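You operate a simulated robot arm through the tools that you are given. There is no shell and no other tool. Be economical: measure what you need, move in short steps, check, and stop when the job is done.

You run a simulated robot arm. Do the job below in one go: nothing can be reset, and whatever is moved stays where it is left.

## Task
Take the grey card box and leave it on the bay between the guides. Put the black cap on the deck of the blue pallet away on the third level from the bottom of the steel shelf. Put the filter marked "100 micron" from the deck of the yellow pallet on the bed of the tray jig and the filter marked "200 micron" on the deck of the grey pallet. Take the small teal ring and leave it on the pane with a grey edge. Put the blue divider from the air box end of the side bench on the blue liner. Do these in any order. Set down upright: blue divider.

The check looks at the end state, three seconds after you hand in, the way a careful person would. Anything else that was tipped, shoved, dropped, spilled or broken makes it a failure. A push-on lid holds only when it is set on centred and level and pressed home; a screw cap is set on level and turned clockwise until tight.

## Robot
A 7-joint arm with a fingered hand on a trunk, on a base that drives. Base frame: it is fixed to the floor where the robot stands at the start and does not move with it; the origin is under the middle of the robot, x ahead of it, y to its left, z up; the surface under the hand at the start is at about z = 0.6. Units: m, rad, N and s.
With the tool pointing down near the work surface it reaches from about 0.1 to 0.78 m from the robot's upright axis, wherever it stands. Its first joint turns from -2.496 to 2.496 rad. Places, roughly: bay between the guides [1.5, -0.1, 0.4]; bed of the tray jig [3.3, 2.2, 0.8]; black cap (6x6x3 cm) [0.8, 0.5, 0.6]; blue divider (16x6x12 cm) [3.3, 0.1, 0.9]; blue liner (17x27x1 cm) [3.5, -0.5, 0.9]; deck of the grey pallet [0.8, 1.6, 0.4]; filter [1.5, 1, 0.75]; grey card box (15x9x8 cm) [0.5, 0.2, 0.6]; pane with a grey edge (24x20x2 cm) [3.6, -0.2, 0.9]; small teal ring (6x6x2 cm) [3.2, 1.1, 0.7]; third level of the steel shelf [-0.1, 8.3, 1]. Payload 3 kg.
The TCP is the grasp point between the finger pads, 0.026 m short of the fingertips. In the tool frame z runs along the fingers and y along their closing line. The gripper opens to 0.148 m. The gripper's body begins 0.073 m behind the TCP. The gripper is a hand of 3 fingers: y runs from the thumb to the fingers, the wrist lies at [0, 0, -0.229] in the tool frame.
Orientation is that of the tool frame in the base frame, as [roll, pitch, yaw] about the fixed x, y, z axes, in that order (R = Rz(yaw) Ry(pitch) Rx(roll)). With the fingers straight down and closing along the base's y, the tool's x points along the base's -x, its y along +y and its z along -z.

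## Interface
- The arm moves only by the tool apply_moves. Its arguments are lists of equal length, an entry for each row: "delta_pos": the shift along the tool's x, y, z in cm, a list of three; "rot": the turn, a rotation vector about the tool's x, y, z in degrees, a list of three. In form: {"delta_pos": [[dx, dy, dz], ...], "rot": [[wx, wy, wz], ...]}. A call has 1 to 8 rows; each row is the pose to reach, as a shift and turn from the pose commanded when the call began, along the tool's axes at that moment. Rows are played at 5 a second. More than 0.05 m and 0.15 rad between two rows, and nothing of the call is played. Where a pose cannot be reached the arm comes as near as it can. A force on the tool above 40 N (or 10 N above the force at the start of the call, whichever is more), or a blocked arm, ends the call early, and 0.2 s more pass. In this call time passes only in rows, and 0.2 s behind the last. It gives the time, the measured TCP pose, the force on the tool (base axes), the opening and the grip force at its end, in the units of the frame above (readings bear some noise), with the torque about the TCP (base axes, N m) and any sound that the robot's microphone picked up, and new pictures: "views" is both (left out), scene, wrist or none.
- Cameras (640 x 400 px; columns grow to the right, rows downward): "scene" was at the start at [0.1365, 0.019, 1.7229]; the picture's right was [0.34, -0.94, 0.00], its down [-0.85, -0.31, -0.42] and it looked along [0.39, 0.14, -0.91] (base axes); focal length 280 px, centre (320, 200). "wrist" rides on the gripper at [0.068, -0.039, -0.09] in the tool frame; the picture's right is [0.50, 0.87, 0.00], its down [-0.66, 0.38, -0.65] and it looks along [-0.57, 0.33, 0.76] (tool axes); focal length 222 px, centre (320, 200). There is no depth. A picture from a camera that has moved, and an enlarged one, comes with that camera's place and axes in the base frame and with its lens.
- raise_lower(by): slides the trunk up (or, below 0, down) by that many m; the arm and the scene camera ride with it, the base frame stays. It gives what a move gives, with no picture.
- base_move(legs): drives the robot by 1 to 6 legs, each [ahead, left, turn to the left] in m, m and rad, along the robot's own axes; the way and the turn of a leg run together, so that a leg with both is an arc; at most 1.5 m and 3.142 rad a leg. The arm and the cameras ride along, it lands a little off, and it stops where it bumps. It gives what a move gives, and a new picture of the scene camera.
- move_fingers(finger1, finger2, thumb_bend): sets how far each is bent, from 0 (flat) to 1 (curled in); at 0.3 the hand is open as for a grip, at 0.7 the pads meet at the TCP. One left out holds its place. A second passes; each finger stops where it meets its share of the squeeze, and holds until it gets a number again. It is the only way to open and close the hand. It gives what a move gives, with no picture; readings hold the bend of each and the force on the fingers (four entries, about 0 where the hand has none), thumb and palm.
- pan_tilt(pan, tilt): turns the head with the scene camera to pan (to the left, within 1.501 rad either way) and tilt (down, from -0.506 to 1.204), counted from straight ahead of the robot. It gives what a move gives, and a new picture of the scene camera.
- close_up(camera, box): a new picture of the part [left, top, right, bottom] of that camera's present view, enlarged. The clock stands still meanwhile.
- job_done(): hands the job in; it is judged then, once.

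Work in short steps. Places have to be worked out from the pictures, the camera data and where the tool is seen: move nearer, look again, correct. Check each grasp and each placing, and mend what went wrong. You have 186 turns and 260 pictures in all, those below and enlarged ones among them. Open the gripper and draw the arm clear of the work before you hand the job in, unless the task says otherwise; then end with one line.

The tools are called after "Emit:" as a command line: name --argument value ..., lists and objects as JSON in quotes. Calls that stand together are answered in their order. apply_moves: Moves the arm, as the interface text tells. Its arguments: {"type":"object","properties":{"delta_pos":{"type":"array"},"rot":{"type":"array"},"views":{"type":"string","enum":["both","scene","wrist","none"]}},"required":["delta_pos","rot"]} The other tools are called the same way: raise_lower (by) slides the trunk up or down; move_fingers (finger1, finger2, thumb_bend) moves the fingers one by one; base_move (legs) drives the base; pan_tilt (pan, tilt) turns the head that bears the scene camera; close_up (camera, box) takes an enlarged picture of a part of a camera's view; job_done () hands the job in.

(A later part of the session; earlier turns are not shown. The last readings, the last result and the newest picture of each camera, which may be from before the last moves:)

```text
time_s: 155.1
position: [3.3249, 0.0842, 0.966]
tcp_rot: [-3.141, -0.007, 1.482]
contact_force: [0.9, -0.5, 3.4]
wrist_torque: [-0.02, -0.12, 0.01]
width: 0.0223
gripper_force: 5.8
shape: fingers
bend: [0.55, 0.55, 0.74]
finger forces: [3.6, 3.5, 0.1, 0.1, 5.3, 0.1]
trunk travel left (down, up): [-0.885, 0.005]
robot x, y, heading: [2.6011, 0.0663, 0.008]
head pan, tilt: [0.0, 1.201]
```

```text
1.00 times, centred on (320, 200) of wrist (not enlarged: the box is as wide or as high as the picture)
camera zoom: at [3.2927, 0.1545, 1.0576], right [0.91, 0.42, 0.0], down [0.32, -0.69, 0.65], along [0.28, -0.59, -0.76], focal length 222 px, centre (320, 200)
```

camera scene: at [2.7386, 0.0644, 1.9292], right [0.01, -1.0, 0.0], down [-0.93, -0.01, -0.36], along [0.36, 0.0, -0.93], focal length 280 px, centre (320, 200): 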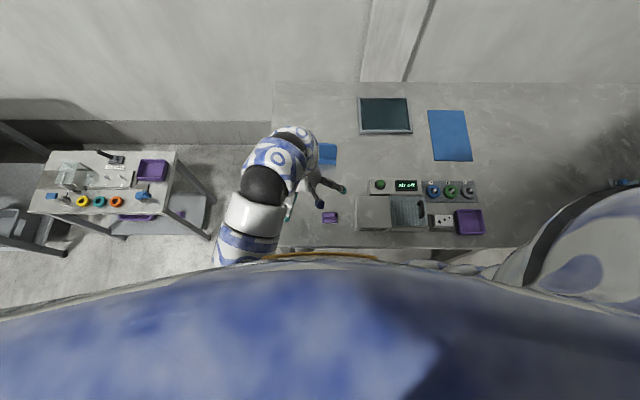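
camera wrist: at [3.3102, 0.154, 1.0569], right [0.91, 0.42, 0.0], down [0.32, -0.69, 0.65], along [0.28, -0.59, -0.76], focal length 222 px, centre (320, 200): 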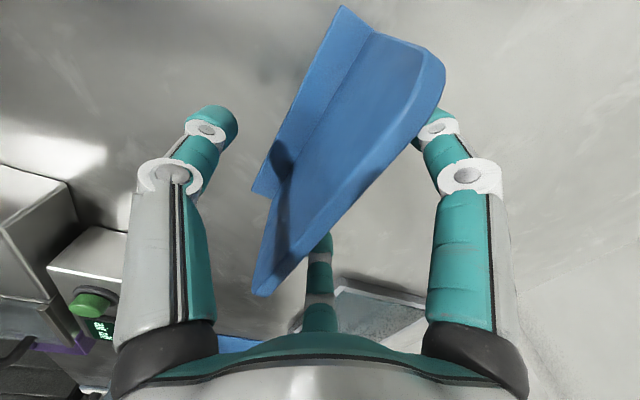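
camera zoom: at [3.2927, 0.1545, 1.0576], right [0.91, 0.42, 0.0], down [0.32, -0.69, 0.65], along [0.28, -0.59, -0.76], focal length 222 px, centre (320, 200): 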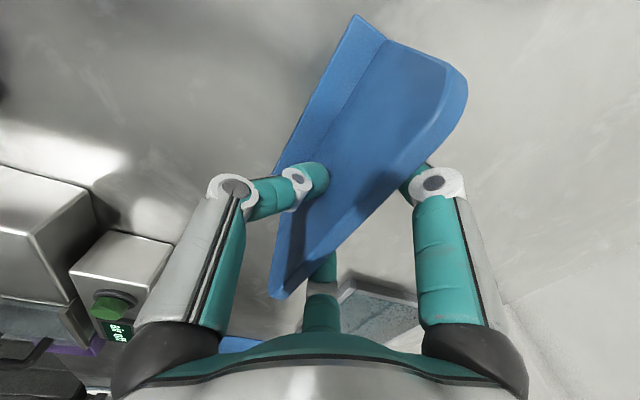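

Contact on all three; tighten with the thumb.

Emit:
move_fingers --thumb_bend 0.9

Emit:
apply_moves --delta_pos '[[0, 0, -1], [0, 0, -3], [0, 0, -6]]' --rot '[[0, 0, 0], [0, 0, 0], [0, 0, 0]]' --views "wrist"

```text
time_s: 156.1
position: [3.3262, 0.0857, 0.9659]
tcp_rot: [-3.14, -0.007, 1.482]
contact_force: [0.8, -0.2, -0.8]
wrist_torque: [0.02, 0.01, 0.0]
width: 0.0216
gripper_force: 15.6
shape: fingers
bend: [0.55, 0.55, 0.78]
finger forces: [7.9, 7.8, 0.0, 0.0, 15.1, 0.0]
trunk travel left (down, up): [-0.885, 0.005]
robot x, y, heading: [2.6041, 0.0639, 0.011]
head pan, tilt: [0.0, 1.201]
```

```text
time_s: 156.9
position: [3.3249, 0.0853, 1.0262]
tcp_rot: [3.141, -0.007, 1.482]
contact_force: [-0.4, -0.6, -1.0]
wrist_torque: [-0.01, 0.04, 0.01]
width: 0.0219
gripper_force: 16.0
shape: fingers
bend: [0.55, 0.55, 0.79]
finger forces: [8.1, 8.1, 0.1, 0.0, 15.3, 0.0]
trunk travel left (down, up): [-0.885, 0.005]
robot x, y, heading: [2.6037, 0.0675, 0.003]
head pan, tilt: [0.0, 1.201]
camera wrist: at [3.2915, 0.1544, 1.1177], right [0.91, 0.42, 0.0], down [0.32, -0.69, 0.65], along [0.28, -0.59, -0.76], focal length 222 px, centre (320, 200)
```

wrist: 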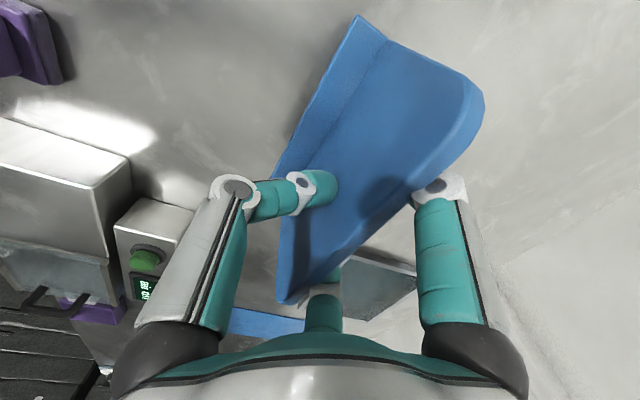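

Divider is held. Lift it higher, draw back, and drive right toward the liner.

Emit:
apply_moves --delta_pos '[[0, -2, -4], [0, -4, -8], [0, -7, -12], [0, -11, -14]]' --rot '[[0, 0, 0], [0, 0, 0], [0, 0, 0], [0, 0, 0]]' --views "none"

Emit:
base_move --legs '[[0, -0.5, 0], [0.06, 0, 0]]'

```text
time_s: 157.9
position: [3.2161, 0.0889, 1.1645]
tcp_rot: [3.141, -0.008, 1.482]
contact_force: [0.6, -0.3, -0.4]
wrist_torque: [-0.01, -0.03, 0.0]
width: 0.0217
gripper_force: 16.6
shape: fingers
bend: [0.55, 0.55, 0.79]
finger forces: [8.3, 8.3, 0.1, 0.0, 15.8, 0.0]
trunk travel left (down, up): [-0.885, 0.005]
robot x, y, heading: [2.6052, 0.0676, 0.007]
head pan, tilt: [0.0, 1.201]
```

```text
time_s: 161.4
position: [3.2822, -0.397, 1.1631]
tcp_rot: [-3.139, -0.007, 1.489]
contact_force: [0.8, 0.5, -1.2]
wrist_torque: [0.01, 0.06, -0.03]
width: 0.0219
gripper_force: 16.6
shape: fingers
bend: [0.55, 0.55, 0.79]
finger forces: [8.5, 8.2, 0.0, 0.0, 16.0, 0.1]
trunk travel left (down, up): [-0.885, 0.005]
robot x, y, heading: [2.666, -0.4235, 0.009]
head pan, tilt: [0.0, 1.201]
camera scene: at [2.8064, -0.4238, 1.929], right [0.01, -1.0, 0.0], down [-0.93, -0.01, -0.36], along [0.36, 0.0, -0.93], focal length 280 px, centre (320, 200)
```

scene: 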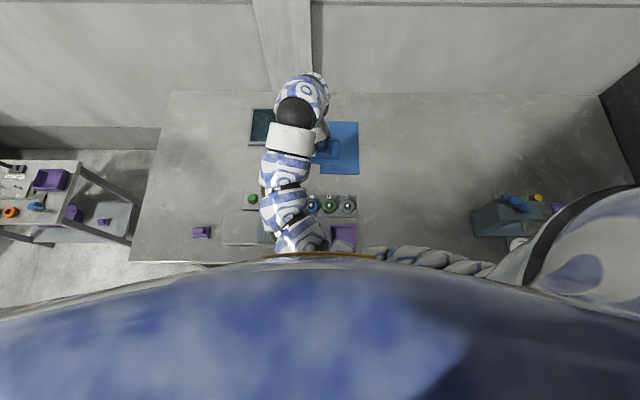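

Move 5 cm closer still, and rotate the divider so its length runs along the liner.

Emit:
base_move --legs '[[0.05, 0, 0]]'

Emit:
apply_moves --delta_pos '[[0, 0, 0], [0, 0, 0], [0, 0, 0], [0, 0, 0], [0, 0, 0], [0, 0, 0], [0, 0, 0], [0, 0, 0]]' --rot '[[0, 0, -8.4], [0, 0, -16.8], [0, 0, -25.2], [0, 0, -33.6], [0, 0, -42], [0, 0, -50.4], [0, 0, -58.8], [0, 0, -67.2]]' --views "none"

Emit:
apply_moves --delta_pos '[[0, 0, 0], [0, 0, 0], [0, 0, 0], [0, 0, 0]]' --rot '[[0, 0, -8], [0, 0, -16], [0, 0, -24], [0, 0, -27.5]]' --views "both"

```text
time_s: 162.3
position: [3.3333, -0.3967, 1.1614]
tcp_rot: [-3.139, -0.008, 1.487]
contact_force: [-0.1, 0.0, -1.3]
wrist_torque: [0.01, 0.05, -0.01]
width: 0.022
gripper_force: 16.7
shape: fingers
bend: [0.55, 0.55, 0.79]
finger forces: [8.4, 8.4, 0.0, 0.0, 16.0, 0.0]
trunk travel left (down, up): [-0.885, 0.005]
robot x, y, heading: [2.7179, -0.4197, 0.012]
head pan, tilt: [0.0, 1.201]
camera scene: at [2.8568, -0.4234, 1.9289], right [0.01, -1.0, 0.0], down [-0.93, -0.01, -0.36], along [0.36, 0.0, -0.93], focal length 280 px, centre (320, 200)
```

scene: 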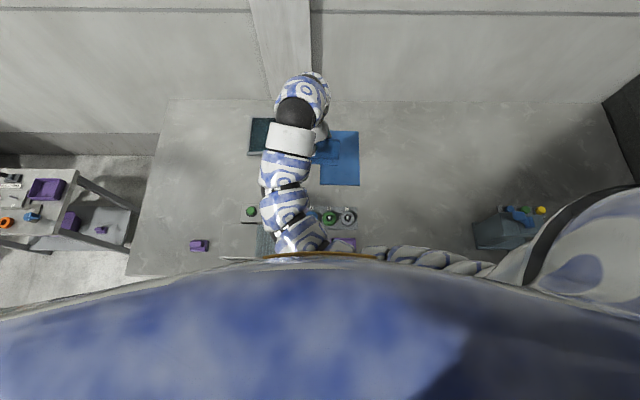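

```text
time_s: 164.1
position: [3.3311, -0.3972, 1.1639]
tcp_rot: [3.135, -0.005, 2.664]
contact_force: [0.1, 0.2, -1.1]
wrist_torque: [0.01, -0.02, -0.01]
width: 0.0219
gripper_force: 16.4
shape: fingers
bend: [0.55, 0.55, 0.79]
finger forces: [8.4, 8.4, 0.1, 0.0, 16.1, 0.0]
trunk travel left (down, up): [-0.885, 0.005]
robot x, y, heading: [2.7178, -0.4244, 0.015]
head pan, tilt: [0.0, 1.201]
```

```text
time_s: 165.1
position: [3.3314, -0.3962, 1.164]
tcp_rot: [3.134, -0.001, -3.14]
contact_force: [-0.2, -0.1, -1.5]
wrist_torque: [-0.01, 0.02, -0.01]
width: 0.022
gripper_force: 16.4
shape: fingers
bend: [0.55, 0.55, 0.79]
finger forces: [8.4, 8.3, 0.0, 0.0, 16.2, 0.0]
trunk travel left (down, up): [-0.885, 0.005]
robot x, y, heading: [2.7197, -0.4223, 0.011]
head pan, tilt: [0.0, 1.201]
camera scene: at [2.8533, -0.4234, 1.9292], right [0.01, -1.0, 0.0], down [-0.93, -0.01, -0.36], along [0.36, 0.0, -0.93], focal length 280 px, centre (320, 200)
camera wrist: at [3.2638, -0.4375, 1.254], right [-0.5, 0.87, 0.01], down [0.65, 0.37, 0.66], along [0.57, 0.33, -0.75], focal length 222 px, centre (320, 200)
```

scene: 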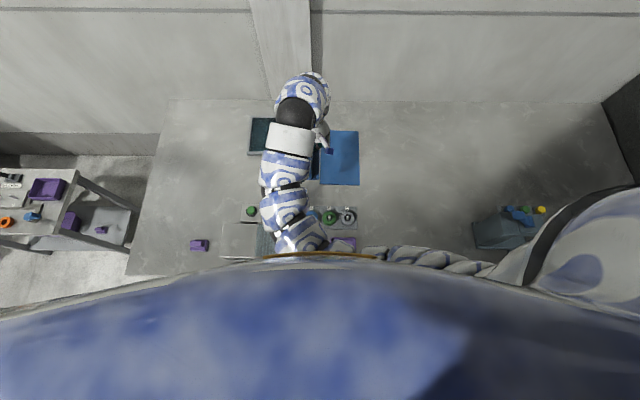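
wrist: 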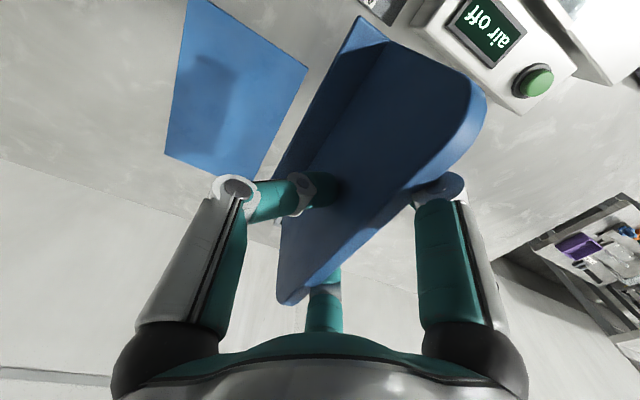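

Liner at x 3.34–3.60, y -0.42…-0.59. Move the divider over it, then lower to just above.

Emit:
apply_moves --delta_pos '[[-3, -2.2, 2], [-6, -4.4, 4], [-9, -6.6, 6], [-11.9, -8.9, 8], [-11.9, -8.9, 12], [-11.9, -8.9, 15.5]]' --rot '[[0, 0, 0], [0, 0, 0], [0, 0, 0], [0, 0, 0], [0, 0, 0], [0, 0, 0]]' --views "both"

```text
time_s: 166.5
position: [3.4496, -0.4874, 1.0124]
tcp_rot: [3.134, 0.001, 3.14]
contact_force: [-0.2, -1.0, -1.0]
wrist_torque: [-0.03, 0.03, 0.0]
width: 0.0218
gripper_force: 16.7
shape: fingers
bend: [0.55, 0.55, 0.8]
finger forces: [8.5, 8.5, 0.1, 0.0, 16.6, 0.1]
trunk travel left (down, up): [-0.885, 0.005]
robot x, y, heading: [2.7174, -0.4194, 0.011]
head pan, tilt: [0.0, 1.201]
camera scene: at [2.8541, -0.4242, 1.9291], right [0.01, -1.0, 0.0], down [-0.93, -0.01, -0.36], along [0.36, 0.0, -0.93], focal length 280 px, centre (320, 200)
camera wrist: at [3.3831, -0.5281, 1.1024], right [-0.5, 0.87, 0.01], down [0.66, 0.37, 0.66], along [0.57, 0.33, -0.75], focal length 222 px, centre (320, 200)
```

scene: 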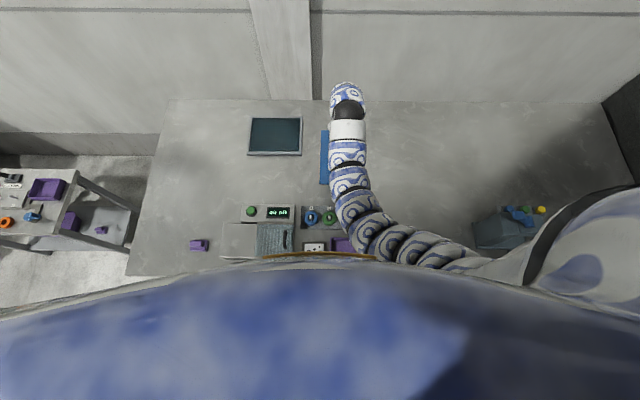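
wrist: 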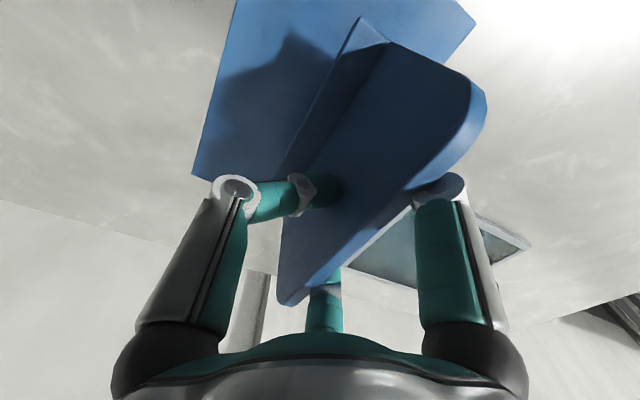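

Well centred over the liner. Lower the last ~3.5 cm gently.

Emit:
apply_moves --delta_pos '[[0, 0, 1.5], [0, 0, 2.6], [0, 0, 3.2]]' --rot '[[0, 0, 0], [0, 0, 0], [-0.4, 0, 0]]' --views "wrist"

```text
time_s: 167.3
position: [3.4501, -0.4852, 0.9758]
tcp_rot: [3.128, 0.002, 3.139]
contact_force: [0.1, 0.5, -1.6]
wrist_torque: [-0.04, 0.01, 0.0]
width: 0.0221
gripper_force: 16.7
shape: fingers
bend: [0.55, 0.55, 0.8]
finger forces: [8.5, 8.5, 0.1, 0.0, 16.6, 0.1]
trunk travel left (down, up): [-0.885, 0.005]
robot x, y, heading: [2.7173, -0.4231, 0.006]
head pan, tilt: [0.0, 1.201]
camera wrist: at [3.3829, -0.5275, 1.0662], right [-0.5, 0.87, 0.01], down [0.65, 0.37, 0.66], along [0.57, 0.34, -0.75], focal length 222 px, centre (320, 200)
```

wrist: 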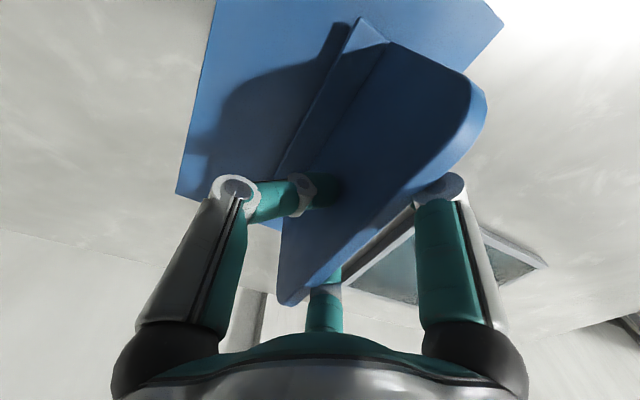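

Not yet in contact; fix the small roll and lower in half-centimetre steps.

Emit:
apply_moves --delta_pos '[[0, 0, 0.4], [0, 0, 0.8]]' --rot '[[0.4, 0, 0], [0.8, 0, 0]]' --views "wrist"

```text
time_s: 167.9
position: [3.45, -0.4858, 0.9676]
tcp_rot: [3.141, 0.0, 3.14]
contact_force: [0.4, 0.5, 1.1]
wrist_torque: [0.1, 0.16, -0.03]
width: 0.0219
gripper_force: 17.0
shape: fingers
bend: [0.55, 0.55, 0.8]
finger forces: [8.8, 8.3, 0.0, 0.0, 16.5, 0.1]
trunk travel left (down, up): [-0.885, 0.005]
robot x, y, heading: [2.7152, -0.4212, 0.008]
head pan, tilt: [0.0, 1.201]
camera wrist: at [3.3831, -0.5247, 1.0591], right [-0.5, 0.87, 0.0], down [0.66, 0.38, 0.65], along [0.57, 0.33, -0.76], focal length 222 px, centre (320, 200)
```

wrist: 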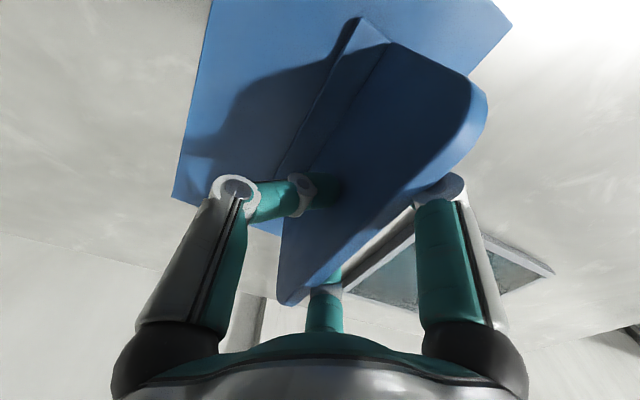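

Just touching. Press 3 mm more, then release thumb and fingers.

Emit:
apply_moves --delta_pos '[[0, 0, 0.3]]' --rot '[[0, 0, 0]]' --views "none"

Emit:
move_fingers --thumb_bend 0.45 --finger1 0.45 --finger2 0.45

Emit:
close_up --camera "wrist" --box '[0, 0, 640, 400]'

```text
time_s: 168.3
position: [3.4509, -0.485, 0.9663]
tcp_rot: [-3.141, 0.005, 3.14]
contact_force: [1.3, -2.2, 11.7]
wrist_torque: [0.28, 0.03, -0.01]
width: 0.0222
gripper_force: 18.9
shape: fingers
bend: [0.55, 0.55, 0.81]
finger forces: [9.1, 8.7, 0.0, 0.0, 19.8, 0.0]
trunk travel left (down, up): [-0.885, 0.005]
robot x, y, heading: [2.7194, -0.4234, 0.004]
head pan, tilt: [0.0, 1.201]
```

```text
time_s: 169.3
position: [3.4505, -0.4846, 0.9654]
tcp_rot: [3.141, 0.002, 3.14]
contact_force: [0.3, -0.7, 0.9]
wrist_torque: [0.01, -0.04, 0.05]
width: 0.0787
gripper_force: 0.0
shape: fingers
bend: [0.45, 0.45, 0.45]
finger forces: [0.0, 0.1, 0.0, 0.0, 0.0, 0.0]
trunk travel left (down, up): [-0.885, 0.005]
robot x, y, heading: [2.7185, -0.4239, 0.013]
head pan, tilt: [0.0, 1.201]
```

```text
1.00 times, centred on (320, 200) of wrist (not enlarged: the box is as wide or as high as the picture)
camera zoom: at [3.383, -0.5251, 1.0557], right [-0.5, 0.87, 0.0], down [0.66, 0.38, 0.65], along [0.57, 0.33, -0.76], focal length 222 px, centre (320, 200)
```

zoom: 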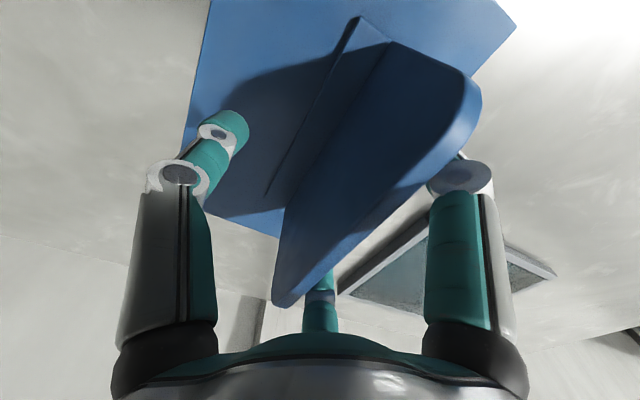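

It stands upright. Shift slightly so fingers clear the plate and rise.

Emit:
apply_moves --delta_pos '[[0, 0.4, -2], [0, 0.4, -5], [0, 0.4, -9], [0, 0.4, -13], [3, 0.4, -17], [7, 0.4, -19]]' --rot '[[0, 0, 0], [0, 0, 0], [0, 0, 0], [0, 0, 0], [0, 0, 0], [0, 0, 0]]' --views "both"

```text
time_s: 170.7
position: [3.3792, -0.4834, 1.1566]
tcp_rot: [-3.14, 0.0, 3.14]
contact_force: [-0.6, -0.4, -0.5]
wrist_torque: [-0.03, -0.03, 0.0]
width: 0.0782
gripper_force: 0.0
shape: fingers
bend: [0.45, 0.45, 0.45]
finger forces: [0.1, 0.0, 0.1, 0.0, 0.1, 0.1]
trunk travel left (down, up): [-0.885, 0.005]
robot x, y, heading: [2.7202, -0.4247, 0.011]
head pan, tilt: [0.0, 1.201]
camera scene: at [2.8524, -0.4234, 1.9293], right [0.01, -1.0, 0.0], down [-0.93, -0.01, -0.36], along [0.36, 0.0, -0.93], focal length 280 px, centre (320, 200)
camera wrist: at [3.3126, -0.5227, 1.2466], right [-0.5, 0.87, 0.0], down [0.66, 0.38, 0.65], along [0.57, 0.33, -0.76], focal length 222 px, centre (320, 200)
```

scene: 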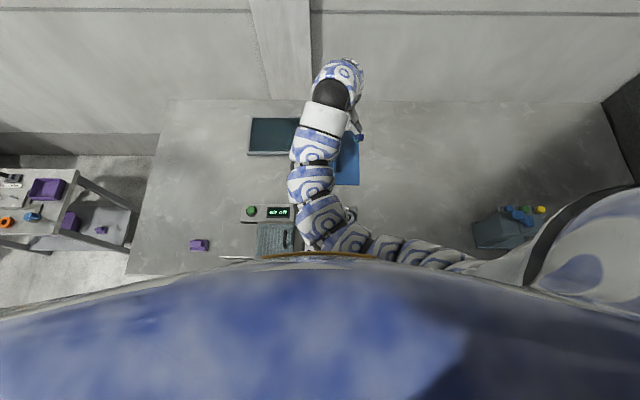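
wrist: 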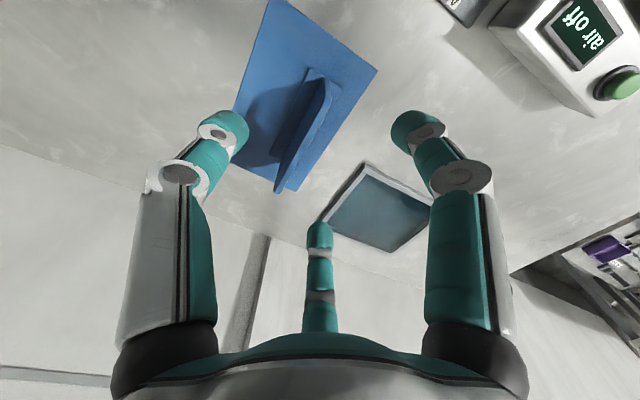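

Divider stands on the liner. Back off and drive left to the trolley with the rings.

Emit:
base_move --legs '[[-0.25, 0, 0], [0, 1.48, 0]]'

Emit:
pan_tilt --pan 0.0 --tilt 1.1

```text
time_s: 179.6
position: [3.0978, 1.0353, 1.1558]
tcp_rot: [3.14, 0.001, -3.121]
contact_force: [-0.2, -0.4, -0.2]
wrist_torque: [0.0, -0.04, 0.0]
width: 0.0784
gripper_force: 0.0
shape: fingers
bend: [0.45, 0.45, 0.45]
finger forces: [0.1, 0.0, 0.0, 0.0, 0.0, 0.1]
trunk travel left (down, up): [-0.885, 0.005]
robot x, y, heading: [2.4319, 1.0789, 0.031]
head pan, tilt: [0.0, 1.201]
camera scene: at [2.5691, 1.0824, 1.9292], right [0.03, -1.0, 0.0], down [-0.93, -0.03, -0.36], along [0.36, 0.01, -0.93], focal length 280 px, centre (320, 200)
```

scene: 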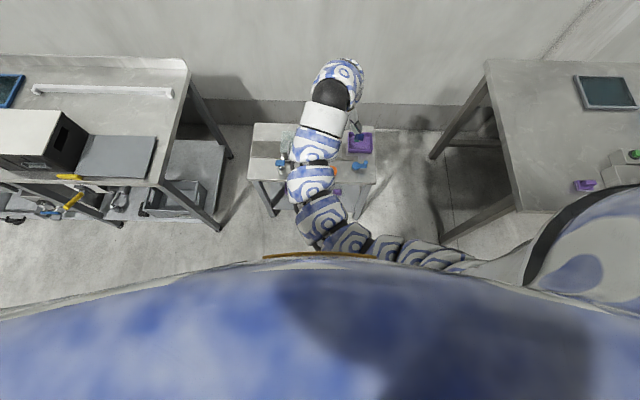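

```text
time_s: 180.2
position: [3.0969, 1.0349, 1.1557]
tcp_rot: [3.14, 0.0, -3.121]
contact_force: [1.0, 1.0, -0.8]
wrist_torque: [0.01, -0.02, 0.01]
width: 0.0786
gripper_force: 0.1
shape: fingers
bend: [0.45, 0.45, 0.45]
finger forces: [0.0, 0.0, 0.0, 0.0, 0.0, 0.0]
trunk travel left (down, up): [-0.885, 0.005]
robot x, y, heading: [2.4335, 1.0792, 0.034]
head pan, tilt: [0.0, 1.1]
camera scene: at [2.5763, 1.0821, 1.9352], right [0.03, -1.0, 0.0], down [-0.89, -0.03, -0.45], along [0.45, 0.01, -0.89], focal length 280 px, centre (320, 200)
```

scene: 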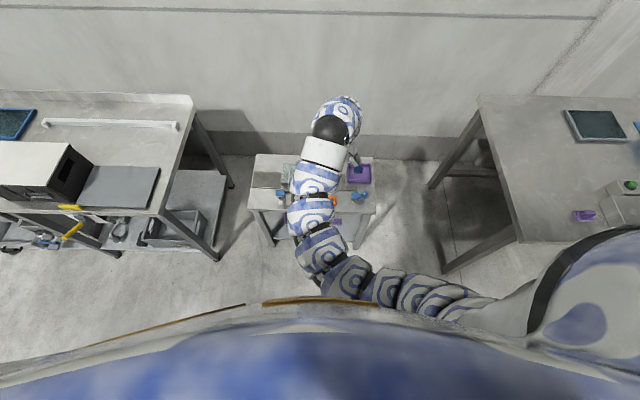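

View with the wrist camera.

Emit:
apply_moves --delta_pos '[[3, 0, 2], [5, 0, 5]]' --rot '[[0, 0, 0], [0, 0, -1]]' --views "wrist"

```text
time_s: 180.8
position: [3.046, 1.0325, 1.1068]
tcp_rot: [3.142, 0.0, -3.104]
contact_force: [0.7, 1.2, 0.0]
wrist_torque: [0.01, -0.01, 0.02]
width: 0.0785
gripper_force: 0.0
shape: fingers
bend: [0.45, 0.45, 0.45]
finger forces: [0.0, 0.0, 0.0, 0.1, 0.1, 0.0]
trunk travel left (down, up): [-0.885, 0.005]
robot x, y, heading: [2.429, 1.0782, 0.036]
head pan, tilt: [0.0, 1.1]
camera wrist: at [2.9804, 0.9902, 1.1969], right [-0.53, 0.85, 0.0], down [0.64, 0.4, 0.65], along [0.55, 0.35, -0.76], focal length 222 px, centre (320, 200)
```

wrist: 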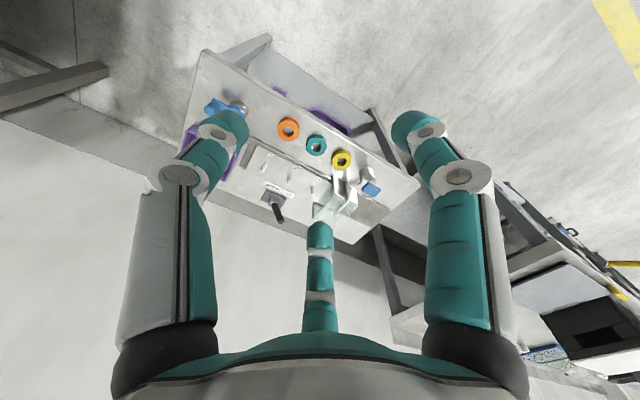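

Teal ring ≈ (3.19, 1.11), neighbours 7.5 cm to each side. I turn the hand 92° (thumb toward the robot) and come above the ring.

Emit:
apply_moves --delta_pos '[[-1.5, 0.8, 0], [-3, 1.6, 0], [-4.5, 2.4, 0], [-6, 3.2, 0], [-8, 4, 0], [-10, 5, 0], [-11, 6, 0], [-12, 6.5, 0]]' --rot '[[0, 0, 8.4], [0, 0, 16.8], [0, 0, 25.2], [0, 0, 33.6], [0, 0, 42], [0, 0, 50.4], [0, 0, 58.8], [0, 0, 67.2]]' --views "none"

Emit:
apply_moves --delta_pos '[[0, 0, 3], [0, 0, 6], [0, 0, 10]]' --rot '[[0, 0, 8.3], [0, 0, 16.6], [0, 0, 24.8]]' --views "wrist"

```text
time_s: 182.6
position: [3.167, 1.1023, 1.106]
tcp_rot: [3.14, 0.0, 2.002]
contact_force: [0.2, 0.3, -0.1]
wrist_torque: [0.01, 0.0, 0.02]
width: 0.0784
gripper_force: 0.2
shape: fingers
bend: [0.45, 0.45, 0.45]
finger forces: [0.0, 0.0, 0.1, 0.0, 0.0, 0.0]
trunk travel left (down, up): [-0.885, 0.005]
robot x, y, heading: [2.436, 1.0761, 0.032]
head pan, tilt: [0.0, 1.1]
```

```text
time_s: 183.4
position: [3.1665, 1.1043, 1.0064]
tcp_rot: [-3.141, 0.0, 1.571]
contact_force: [0.3, -0.4, -0.1]
wrist_torque: [0.03, 0.0, -0.01]
width: 0.0783
gripper_force: 0.0
shape: fingers
bend: [0.45, 0.45, 0.45]
finger forces: [0.0, 0.1, 0.1, 0.0, 0.0, 0.1]
trunk travel left (down, up): [-0.885, 0.005]
robot x, y, heading: [2.4289, 1.0819, 0.034]
head pan, tilt: [0.0, 1.1]
camera wrist: at [3.1279, 1.1711, 1.0975], right [0.87, 0.5, 0.0], down [0.38, -0.66, 0.65], along [0.33, -0.57, -0.76], focal length 222 px, centre (320, 200)
```

wrist: 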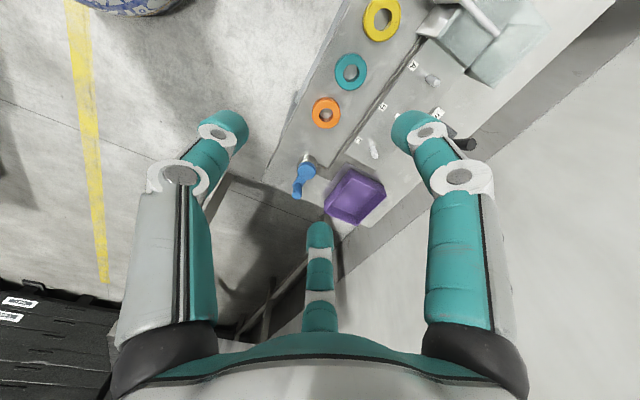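

Triangulation: ring at (3.215, 1.127), z≈0.667. Move above it and down to z≈0.80, then recheck.

Emit:
apply_moves --delta_pos '[[0.8, 1.6, 3.5], [1.6, 3.2, 7], [2.27, 4.85, 10.5], [2.27, 4.85, 15], [2.27, 4.85, 19]]' --rot '[[0, 0, 0], [0, 0, 0], [0, 0, 0], [0, 0, 0], [0, 0, 0]]' --views "wrist"

```text
time_s: 184.6
position: [3.1973, 1.1243, 0.8581]
tcp_rot: [3.14, 0.002, 1.572]
contact_force: [-0.1, 1.2, -0.2]
wrist_torque: [-0.05, -0.03, -0.01]
width: 0.0785
gripper_force: 0.1
shape: fingers
bend: [0.45, 0.45, 0.45]
finger forces: [0.1, 0.0, 0.0, 0.1, 0.0, 0.0]
out of reach, approached as far as the arm can: row 4, 5
trunk travel left (down, up): [-0.885, 0.005]
robot x, y, heading: [2.435, 1.0802, 0.03]
head pan, tilt: [0.0, 1.1]
camera wrist: at [3.1584, 1.1911, 0.9497], right [0.87, 0.5, 0.0], down [0.38, -0.65, 0.66], along [0.33, -0.57, -0.76], focal length 222 px, centre (320, 200)
```

wrist: 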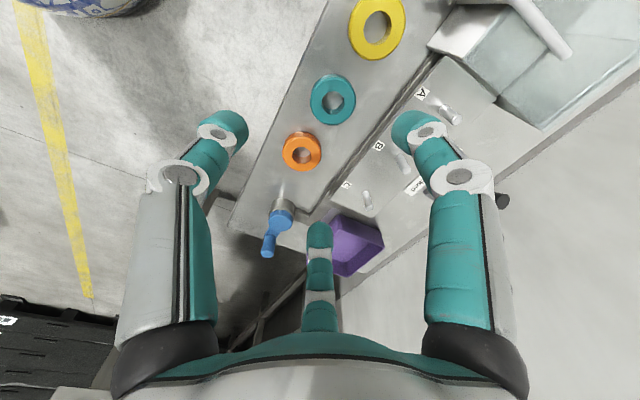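

Reach is limiting. Draw back 9 cm, lower the trunk 0.12 m, and drive 0.1 m closer.

Emit:
apply_moves --delta_pos '[[0, -3, -2], [0, -6, -4], [0, -9, -4]]' --rot '[[0, 0, 0], [0, 0, 0], [0, 0, 0]]' --views "none"

Emit:
raise_lower --by -0.1

Emit:
base_move --legs '[[0.1, 0, 0]]'

Emit:
close_up --camera "wrist" --box '[0, 0, 640, 400]'

```text
time_s: 185.4
position: [3.1027, 1.1195, 0.8996]
tcp_rot: [3.141, 0.0, 1.573]
contact_force: [-0.3, -0.2, 0.0]
wrist_torque: [-0.01, 0.01, 0.01]
width: 0.0785
gripper_force: 0.0
shape: fingers
bend: [0.45, 0.45, 0.45]
finger forces: [0.0, 0.0, 0.0, 0.0, 0.1, 0.0]
trunk travel left (down, up): [-0.885, 0.005]
robot x, y, heading: [2.4315, 1.0774, 0.033]
head pan, tilt: [0.0, 1.1]
```

```text
time_s: 186.8
position: [3.1061, 1.12, 0.7986]
tcp_rot: [-3.14, 0.0, 1.575]
contact_force: [-0.2, -0.1, 0.4]
wrist_torque: [0.03, 0.01, -0.02]
width: 0.0785
gripper_force: 0.1
shape: fingers
bend: [0.45, 0.45, 0.45]
finger forces: [0.0, 0.1, 0.0, 0.0, 0.0, 0.0]
trunk travel left (down, up): [-0.785, 0.105]
robot x, y, heading: [2.4304, 1.0757, 0.031]
head pan, tilt: [0.0, 1.1]
```

```text
time_s: 187.9
position: [3.2055, 1.126, 0.7972]
tcp_rot: [-3.14, 0.0, 1.576]
contact_force: [0.2, -0.8, -1.2]
wrist_torque: [-0.04, -0.02, 0.02]
width: 0.0789
gripper_force: 0.1
shape: fingers
bend: [0.45, 0.45, 0.45]
finger forces: [0.1, 0.0, 0.0, 0.0, 0.1, 0.1]
trunk travel left (down, up): [-0.785, 0.105]
robot x, y, heading: [2.5334, 1.0811, 0.032]
head pan, tilt: [0.0, 1.1]
camera scene: at [2.6778, 1.086, 1.835], right [0.04, -1.0, 0.0], down [-0.89, -0.03, -0.45], along [0.45, 0.02, -0.89], focal length 280 px, centre (320, 200)
```

scene: 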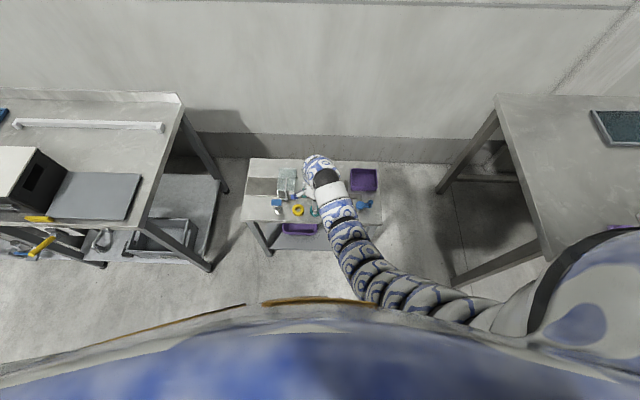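

```text
1.00 times, centred on (320, 200) of wrist (not enlarged: the box is as wide or as high as the picture)
camera zoom: at [3.1668, 1.1914, 0.8882], right [0.86, 0.5, 0.0], down [0.38, -0.65, 0.65], along [0.33, -0.56, -0.76], focal length 222 px, centre (320, 200)
```

zoom: 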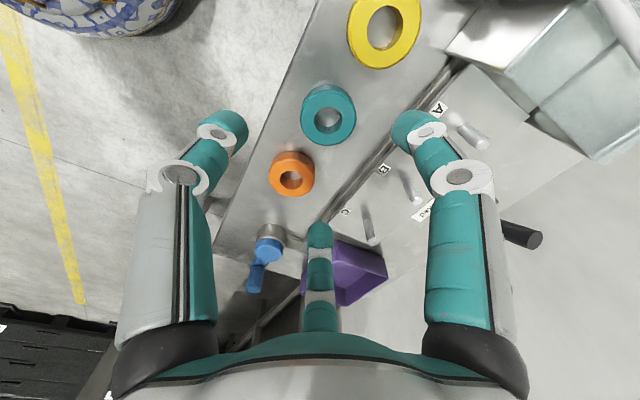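

Ring centre ≈(3.212,1.130). Tighten the pre-shape a bit, nudge over and go down to z≈0.73.

Emit:
move_fingers --finger1 0.47 --finger2 0.47 --thumb_bend 0.45

Emit:
apply_moves --delta_pos '[[0.4, 0.6, 2], [0.4, 0.6, 4.5], [0.4, 0.6, 6.5]]' --rot '[[0, 0, 0], [0, 0, 0], [0, 0, 0]]' --views "wrist"

```text
time_s: 188.9
position: [3.205, 1.1244, 0.7991]
tcp_rot: [3.141, 0.0, 1.575]
contact_force: [-0.3, -0.4, -0.8]
wrist_torque: [0.01, -0.01, -0.02]
width: 0.0758
gripper_force: 0.0
shape: fingers
bend: [0.47, 0.47, 0.45]
finger forces: [0.1, 0.0, 0.0, 0.0, 0.0, 0.1]
trunk travel left (down, up): [-0.785, 0.105]
robot x, y, heading: [2.5324, 1.0824, 0.03]
head pan, tilt: [0.0, 1.1]
```

```text
time_s: 189.7
position: [3.2112, 1.1301, 0.733]
tcp_rot: [3.141, 0.001, 1.577]
contact_force: [0.1, 0.3, -0.5]
wrist_torque: [0.0, 0.0, -0.02]
width: 0.0757
gripper_force: 0.1
shape: fingers
bend: [0.47, 0.47, 0.45]
finger forces: [0.1, 0.0, 0.1, 0.1, 0.1, 0.0]
trunk travel left (down, up): [-0.785, 0.105]
robot x, y, heading: [2.5341, 1.0843, 0.035]
head pan, tilt: [0.0, 1.1]
camera wrist: at [3.1729, 1.1956, 0.8236], right [0.86, 0.5, 0.0], down [0.38, -0.65, 0.65], along [0.33, -0.56, -0.76], focal length 222 px, centre (320, 200)
```

wrist: 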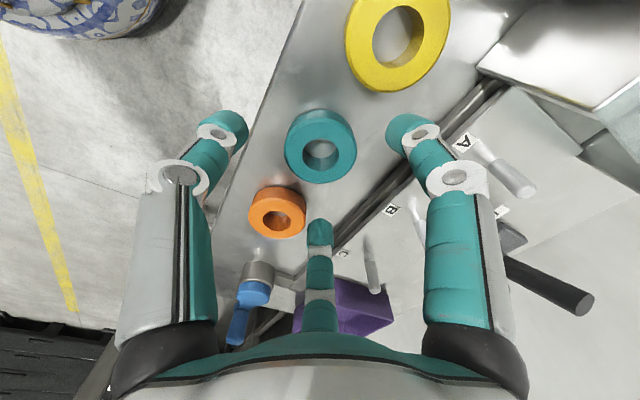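

Well centred. Descend 4.5 cm.

Emit:
apply_moves --delta_pos '[[0, 0.1, 2], [0, 0.1, 3.5], [0, 0.1, 4.5]]' --rot '[[0, 0, 0], [0, 0, 0], [0, 0, 0]]' --views "wrist"

```text
time_s: 190.5
position: [3.2132, 1.13, 0.6931]
tcp_rot: [3.132, -0.002, 1.576]
contact_force: [-3.4, -1.3, 36.0]
wrist_torque: [-0.19, -0.91, -0.06]
width: 0.0739
gripper_force: 18.6
shape: fingers
bend: [0.47, 0.46, 0.45]
finger forces: [16.6, 19.9, 0.0, 0.1, 0.3, 0.1]
trunk travel left (down, up): [-0.785, 0.105]
robot x, y, heading: [2.5328, 1.0832, 0.032]
head pan, tilt: [0.0, 1.1]
camera wrist: at [3.1737, 1.1955, 0.7831], right [0.86, 0.5, 0.01], down [0.38, -0.65, 0.66], along [0.34, -0.56, -0.76], focal length 222 px, centre (320, 200)
```

wrist: 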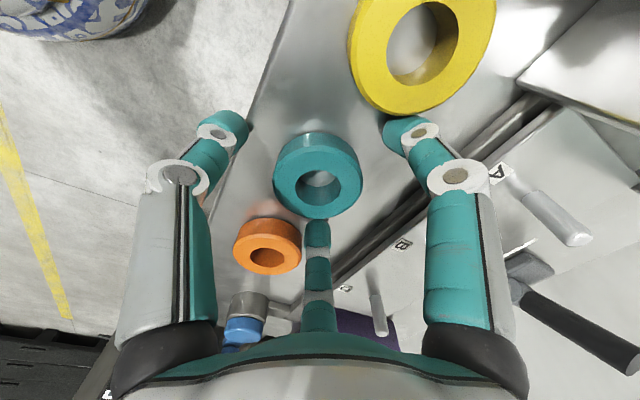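

The fingertips touch the surface. Raise 5 mm and close on the ring.

Emit:
apply_moves --delta_pos '[[0, 0, -0.6]]' --rot '[[0, 0, 0]]' --views "none"

Emit:
move_fingers --finger1 0.58 --finger2 0.58 --thumb_bend 0.58

Emit:
close_up --camera "wrist" --box '[0, 0, 640, 400]'

```text
time_s: 190.9
position: [3.2092, 1.1292, 0.6938]
tcp_rot: [-3.141, 0.002, 1.575]
contact_force: [1.0, 0.3, 5.0]
wrist_torque: [0.1, -0.15, 0.0]
width: 0.0775
gripper_force: 2.6
shape: fingers
bend: [0.46, 0.47, 0.45]
finger forces: [3.2, 1.6, 0.0, 0.0, 0.0, 0.0]
trunk travel left (down, up): [-0.785, 0.105]
robot x, y, heading: [2.528, 1.0846, 0.034]
head pan, tilt: [0.0, 1.1]
```

```text
time_s: 191.9
position: [3.211, 1.1307, 0.6946]
tcp_rot: [3.142, 0.0, 1.576]
contact_force: [-0.4, -0.1, 0.9]
wrist_torque: [0.04, 0.01, 0.0]
width: 0.0432
gripper_force: 1.9
shape: fingers
bend: [0.55, 0.56, 0.57]
finger forces: [1.5, 0.8, 0.0, 0.0, 1.0, 0.0]
trunk travel left (down, up): [-0.785, 0.105]
robot x, y, heading: [2.5338, 1.0831, 0.033]
head pan, tilt: [0.0, 1.1]
```

```text
1.00 times, centred on (320, 200) of wrist (not enlarged: the box is as wide or as high as the picture)
camera zoom: at [3.1721, 1.1955, 0.7849], right [0.86, 0.5, 0.0], down [0.38, -0.65, 0.65], along [0.33, -0.56, -0.76], focal length 222 px, centre (320, 200)
```

zoom: 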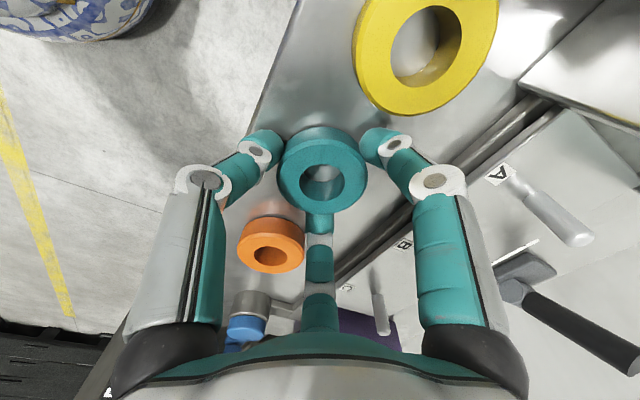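

All three fingers touch the ring; tighten and lift slightly.

Emit:
move_fingers --finger1 0.68 --finger2 0.68 --thumb_bend 0.68

Emit:
apply_moves --delta_pos '[[0, 0, -2], [0, 0, -6], [0, 0, -10], [0, -2, -14]]' --rot '[[0, 0, 0], [0, 0, 0], [0, 0, 0], [0, 0, 0]]' --views "wrist"

```text
time_s: 192.9
position: [3.2114, 1.1288, 0.6947]
tcp_rot: [3.141, 0.001, 1.576]
contact_force: [0.1, 0.3, 0.2]
wrist_torque: [-0.01, 0.01, -0.02]
width: 0.0405
gripper_force: 15.9
shape: fingers
bend: [0.55, 0.56, 0.6]
finger forces: [10.8, 9.8, 0.1, 0.0, 12.0, 0.0]
trunk travel left (down, up): [-0.785, 0.105]
robot x, y, heading: [2.5295, 1.0819, 0.034]
head pan, tilt: [0.0, 1.1]
```

```text
time_s: 193.9
position: [3.1925, 1.127, 0.8367]
tcp_rot: [3.137, 0.001, 1.576]
contact_force: [0.1, 0.5, -1.5]
wrist_torque: [-0.04, -0.02, 0.04]
width: 0.0405
gripper_force: 16.0
shape: fingers
bend: [0.55, 0.56, 0.6]
finger forces: [10.8, 9.6, 0.1, 0.0, 11.9, 0.0]
trunk travel left (down, up): [-0.785, 0.105]
robot x, y, heading: [2.5274, 1.0848, 0.038]
head pan, tilt: [0.0, 1.1]
camera wrist: at [3.1544, 1.1938, 0.9268], right [0.86, 0.5, 0.0], down [0.38, -0.65, 0.65], along [0.33, -0.56, -0.76], focal length 222 px, centre (320, 200)
```

wrist: 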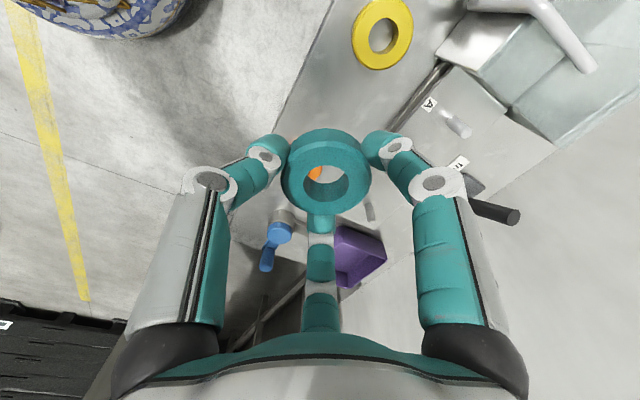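

Ring held level. Lift, raise the trunk, and drive to the bench in front of the pane.

Emit:
apply_moves --delta_pos '[[0, -3, -4], [0, -6, -8], [0, -9, -12], [0, -12, -16], [0, -12, -20], [0, -12, -22]]' --rot '[[0, 0, 0], [0, 0, 0], [0, 0, 0], [0, 0, 0], [0, 0, 0], [0, 0, 0]]' --views "none"

Emit:
raise_lower --by 0.1

Emit:
base_move --legs '[[-0.15, 0, -0.035], [0, -1.3, 0]]'

Emit:
pan_tilt --pan 0.0 --tilt 0.8

```text
time_s: 195.3
position: [3.069, 1.1296, 1.0529]
tcp_rot: [3.141, 0.0, 1.577]
contact_force: [-1.1, -0.2, -0.3]
wrist_torque: [0.02, -0.01, -0.01]
width: 0.0404
gripper_force: 15.8
shape: fingers
bend: [0.55, 0.57, 0.61]
finger forces: [10.7, 9.7, 0.0, 0.0, 11.4, 0.0]
trunk travel left (down, up): [-0.785, 0.105]
robot x, y, heading: [2.5353, 1.083, 0.034]
head pan, tilt: [0.0, 1.1]
```

```text
time_s: 196.6
position: [3.0703, 1.1298, 1.1528]
tcp_rot: [3.141, -0.002, 1.576]
contact_force: [0.0, 0.0, -1.0]
wrist_torque: [-0.01, 0.01, -0.03]
width: 0.0404
gripper_force: 15.9
shape: fingers
bend: [0.55, 0.57, 0.61]
finger forces: [10.7, 9.7, 0.1, 0.0, 11.5, 0.0]
trunk travel left (down, up): [-0.885, 0.005]
robot x, y, heading: [2.5309, 1.0811, 0.037]
head pan, tilt: [0.0, 1.1]
```

```text
time_s: 204.1
position: [2.8976, -0.1968, 1.153]
tcp_rot: [3.141, -0.001, 1.512]
contact_force: [1.0, -0.5, -0.4]
wrist_torque: [0.03, -0.04, 0.01]
width: 0.0405
gripper_force: 15.6
shape: fingers
bend: [0.55, 0.57, 0.61]
finger forces: [10.7, 9.8, 0.0, 0.0, 11.5, 0.0]
trunk travel left (down, up): [-0.885, 0.005]
robot x, y, heading: [2.3558, -0.2145, -0.032]
head pan, tilt: [0.0, 1.1]
camera scene: at [2.4997, -0.218, 1.9352], right [-0.03, -1.0, 0.0], down [-0.89, 0.02, -0.45], along [0.45, -0.01, -0.89], focal length 280 px, centre (320, 200)
```

scene: 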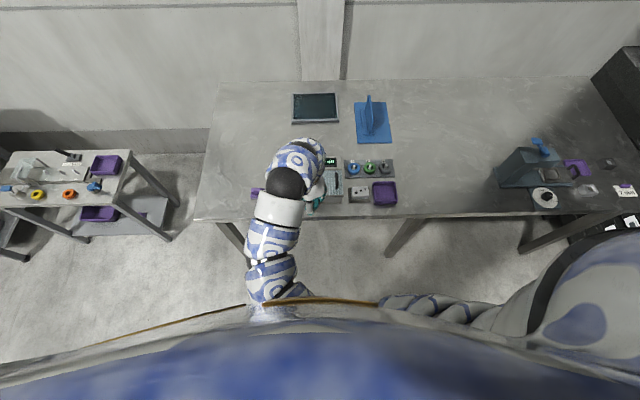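

```text
time_s: 204.9
position: [2.8971, -0.1971, 1.1521]
tcp_rot: [-3.141, 0.001, 1.513]
contact_force: [0.1, -0.2, -1.3]
wrist_torque: [0.0, 0.01, -0.01]
width: 0.0402
gripper_force: 15.8
shape: fingers
bend: [0.55, 0.57, 0.61]
finger forces: [10.7, 9.6, 0.0, 0.1, 11.4, 0.0]
trunk travel left (down, up): [-0.885, 0.005]
robot x, y, heading: [2.3581, -0.2109, -0.03]
head pan, tilt: [0.0, 0.799]
camera scene: at [2.5172, -0.2181, 1.9569], right [-0.03, -1.0, 0.0], down [-0.72, 0.02, -0.7], along [0.7, -0.02, -0.72], focal length 280 px, centre (320, 200)
```

scene: 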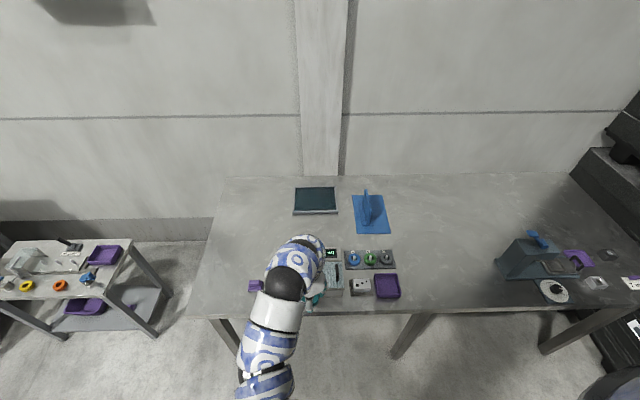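

Divider stands well on the liner. Drive forward toward the bench in steps.

Emit:
base_move --legs '[[0.35, 0, 0.03]]'

Emit:
base_move --legs '[[0.05, 0, 0]]'

```text
time_s: 207.2
position: [3.2445, -0.1835, 1.1527]
tcp_rot: [3.14, 0.0, 1.548]
contact_force: [-0.4, -0.1, -0.9]
wrist_torque: [-0.03, -0.01, -0.01]
width: 0.0403
gripper_force: 15.9
shape: fingers
bend: [0.55, 0.57, 0.61]
finger forces: [10.6, 9.5, 0.0, 0.0, 11.5, 0.1]
trunk travel left (down, up): [-0.885, 0.005]
robot x, y, heading: [2.7051, -0.2138, 0.005]
head pan, tilt: [0.0, 0.799]
camera scene: at [2.8663, -0.2167, 1.9568], right [0.01, -1.0, 0.0], down [-0.72, 0.0, -0.7], along [0.7, 0.0, -0.72], focal length 280 px, centre (320, 200)
```

scene: 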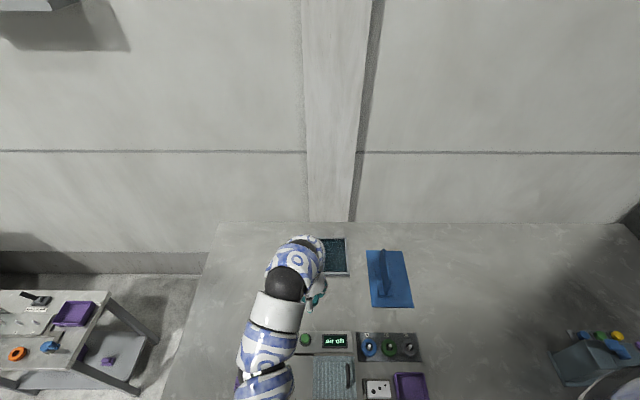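

```text
time_s: 208.1
position: [3.2959, -0.184, 1.1511]
tcp_rot: [-3.141, -0.001, 1.545]
contact_force: [0.7, 0.3, -0.7]
wrist_torque: [0.03, 0.04, -0.01]
width: 0.0403
gripper_force: 15.9
shape: fingers
bend: [0.55, 0.57, 0.61]
finger forces: [10.8, 9.6, 0.0, 0.0, 11.5, 0.0]
trunk travel left (down, up): [-0.885, 0.005]
robot x, y, heading: [2.7546, -0.2159, 0.006]
head pan, tilt: [0.0, 0.799]
camera scene: at [2.9184, -0.2165, 1.9566], right [0.01, -1.0, 0.0], down [-0.72, 0.0, -0.7], along [0.7, 0.0, -0.72], focal length 280 px, centre (320, 200)
```

scene: 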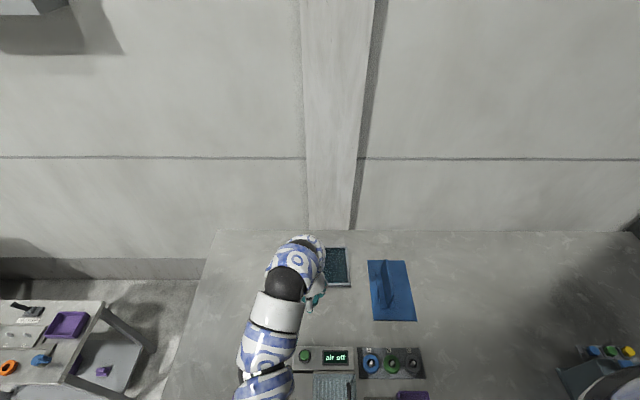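

No bump. Extend over the pane while lowering to z≈1.0.

Emit:
apply_moves --delta_pos '[[-0.5, 4, 1], [-1, 8, 3], [-1.5, 12, 5], [-2, 16, 7], [-2.6, 20, 10], [-3.3, 24, 12], [-3.3, 25, 15]]' --rot '[[0, 0, 0], [0, 0, 0], [0, 0, 0], [0, 0, 0], [0, 0, 0], [0, 0, 0], [0, 0, 0]]' --views "both"

```text
refused: row 5 steps farther than a row can; nothing moved
```

Smaller steps.

Emit:
apply_moves --delta_pos '[[-0.5, 4, 1], [-1, 8, 3], [-1.5, 12, 5], [-2, 16, 7], [-2.6, 20, 9], [-3.1, 23.5, 12], [-3.3, 25, 15]]' --rot '[[0, 0, 0], [0, 0, 0], [0, 0, 0], [0, 0, 0], [0, 0, 0], [0, 0, 0], [0, 0, 0]]' --views "both"

```text
time_s: 209.7
position: [3.5445, -0.2235, 1.0035]
tcp_rot: [-3.14, 0.001, 1.547]
contact_force: [-0.1, 0.0, -0.6]
wrist_torque: [0.01, 0.01, -0.02]
width: 0.0399
gripper_force: 15.3
shape: fingers
bend: [0.55, 0.57, 0.61]
finger forces: [10.8, 9.4, 0.0, 0.0, 11.4, 0.0]
trunk travel left (down, up): [-0.885, 0.005]
robot x, y, heading: [2.7525, -0.2149, 0.006]
head pan, tilt: [0.0, 0.799]
camera scene: at [2.9157, -0.2167, 1.9569], right [0.01, -1.0, 0.0], down [-0.72, 0.0, -0.7], along [0.7, 0.0, -0.72], focal length 280 px, centre (320, 200)
camera wrist: at [3.5072, -0.156, 1.0939], right [0.88, 0.48, 0.0], down [0.36, -0.66, 0.65], along [0.31, -0.57, -0.76], focal length 222 px, centre (320, 200)
```

scene: 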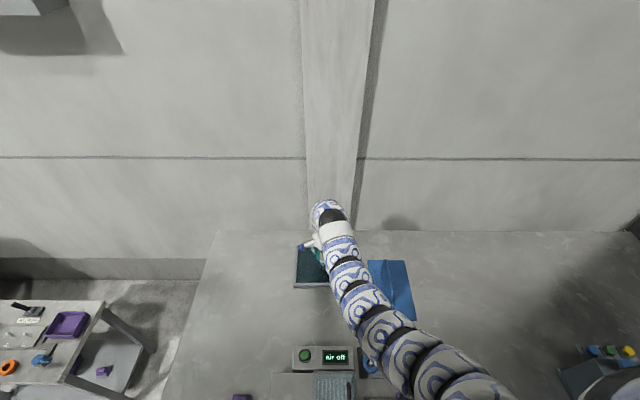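
wrist: 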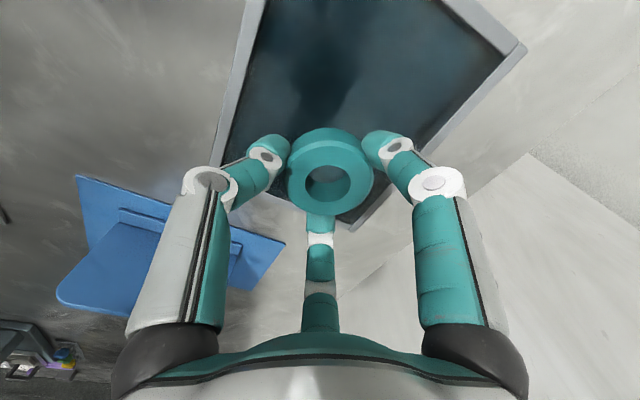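

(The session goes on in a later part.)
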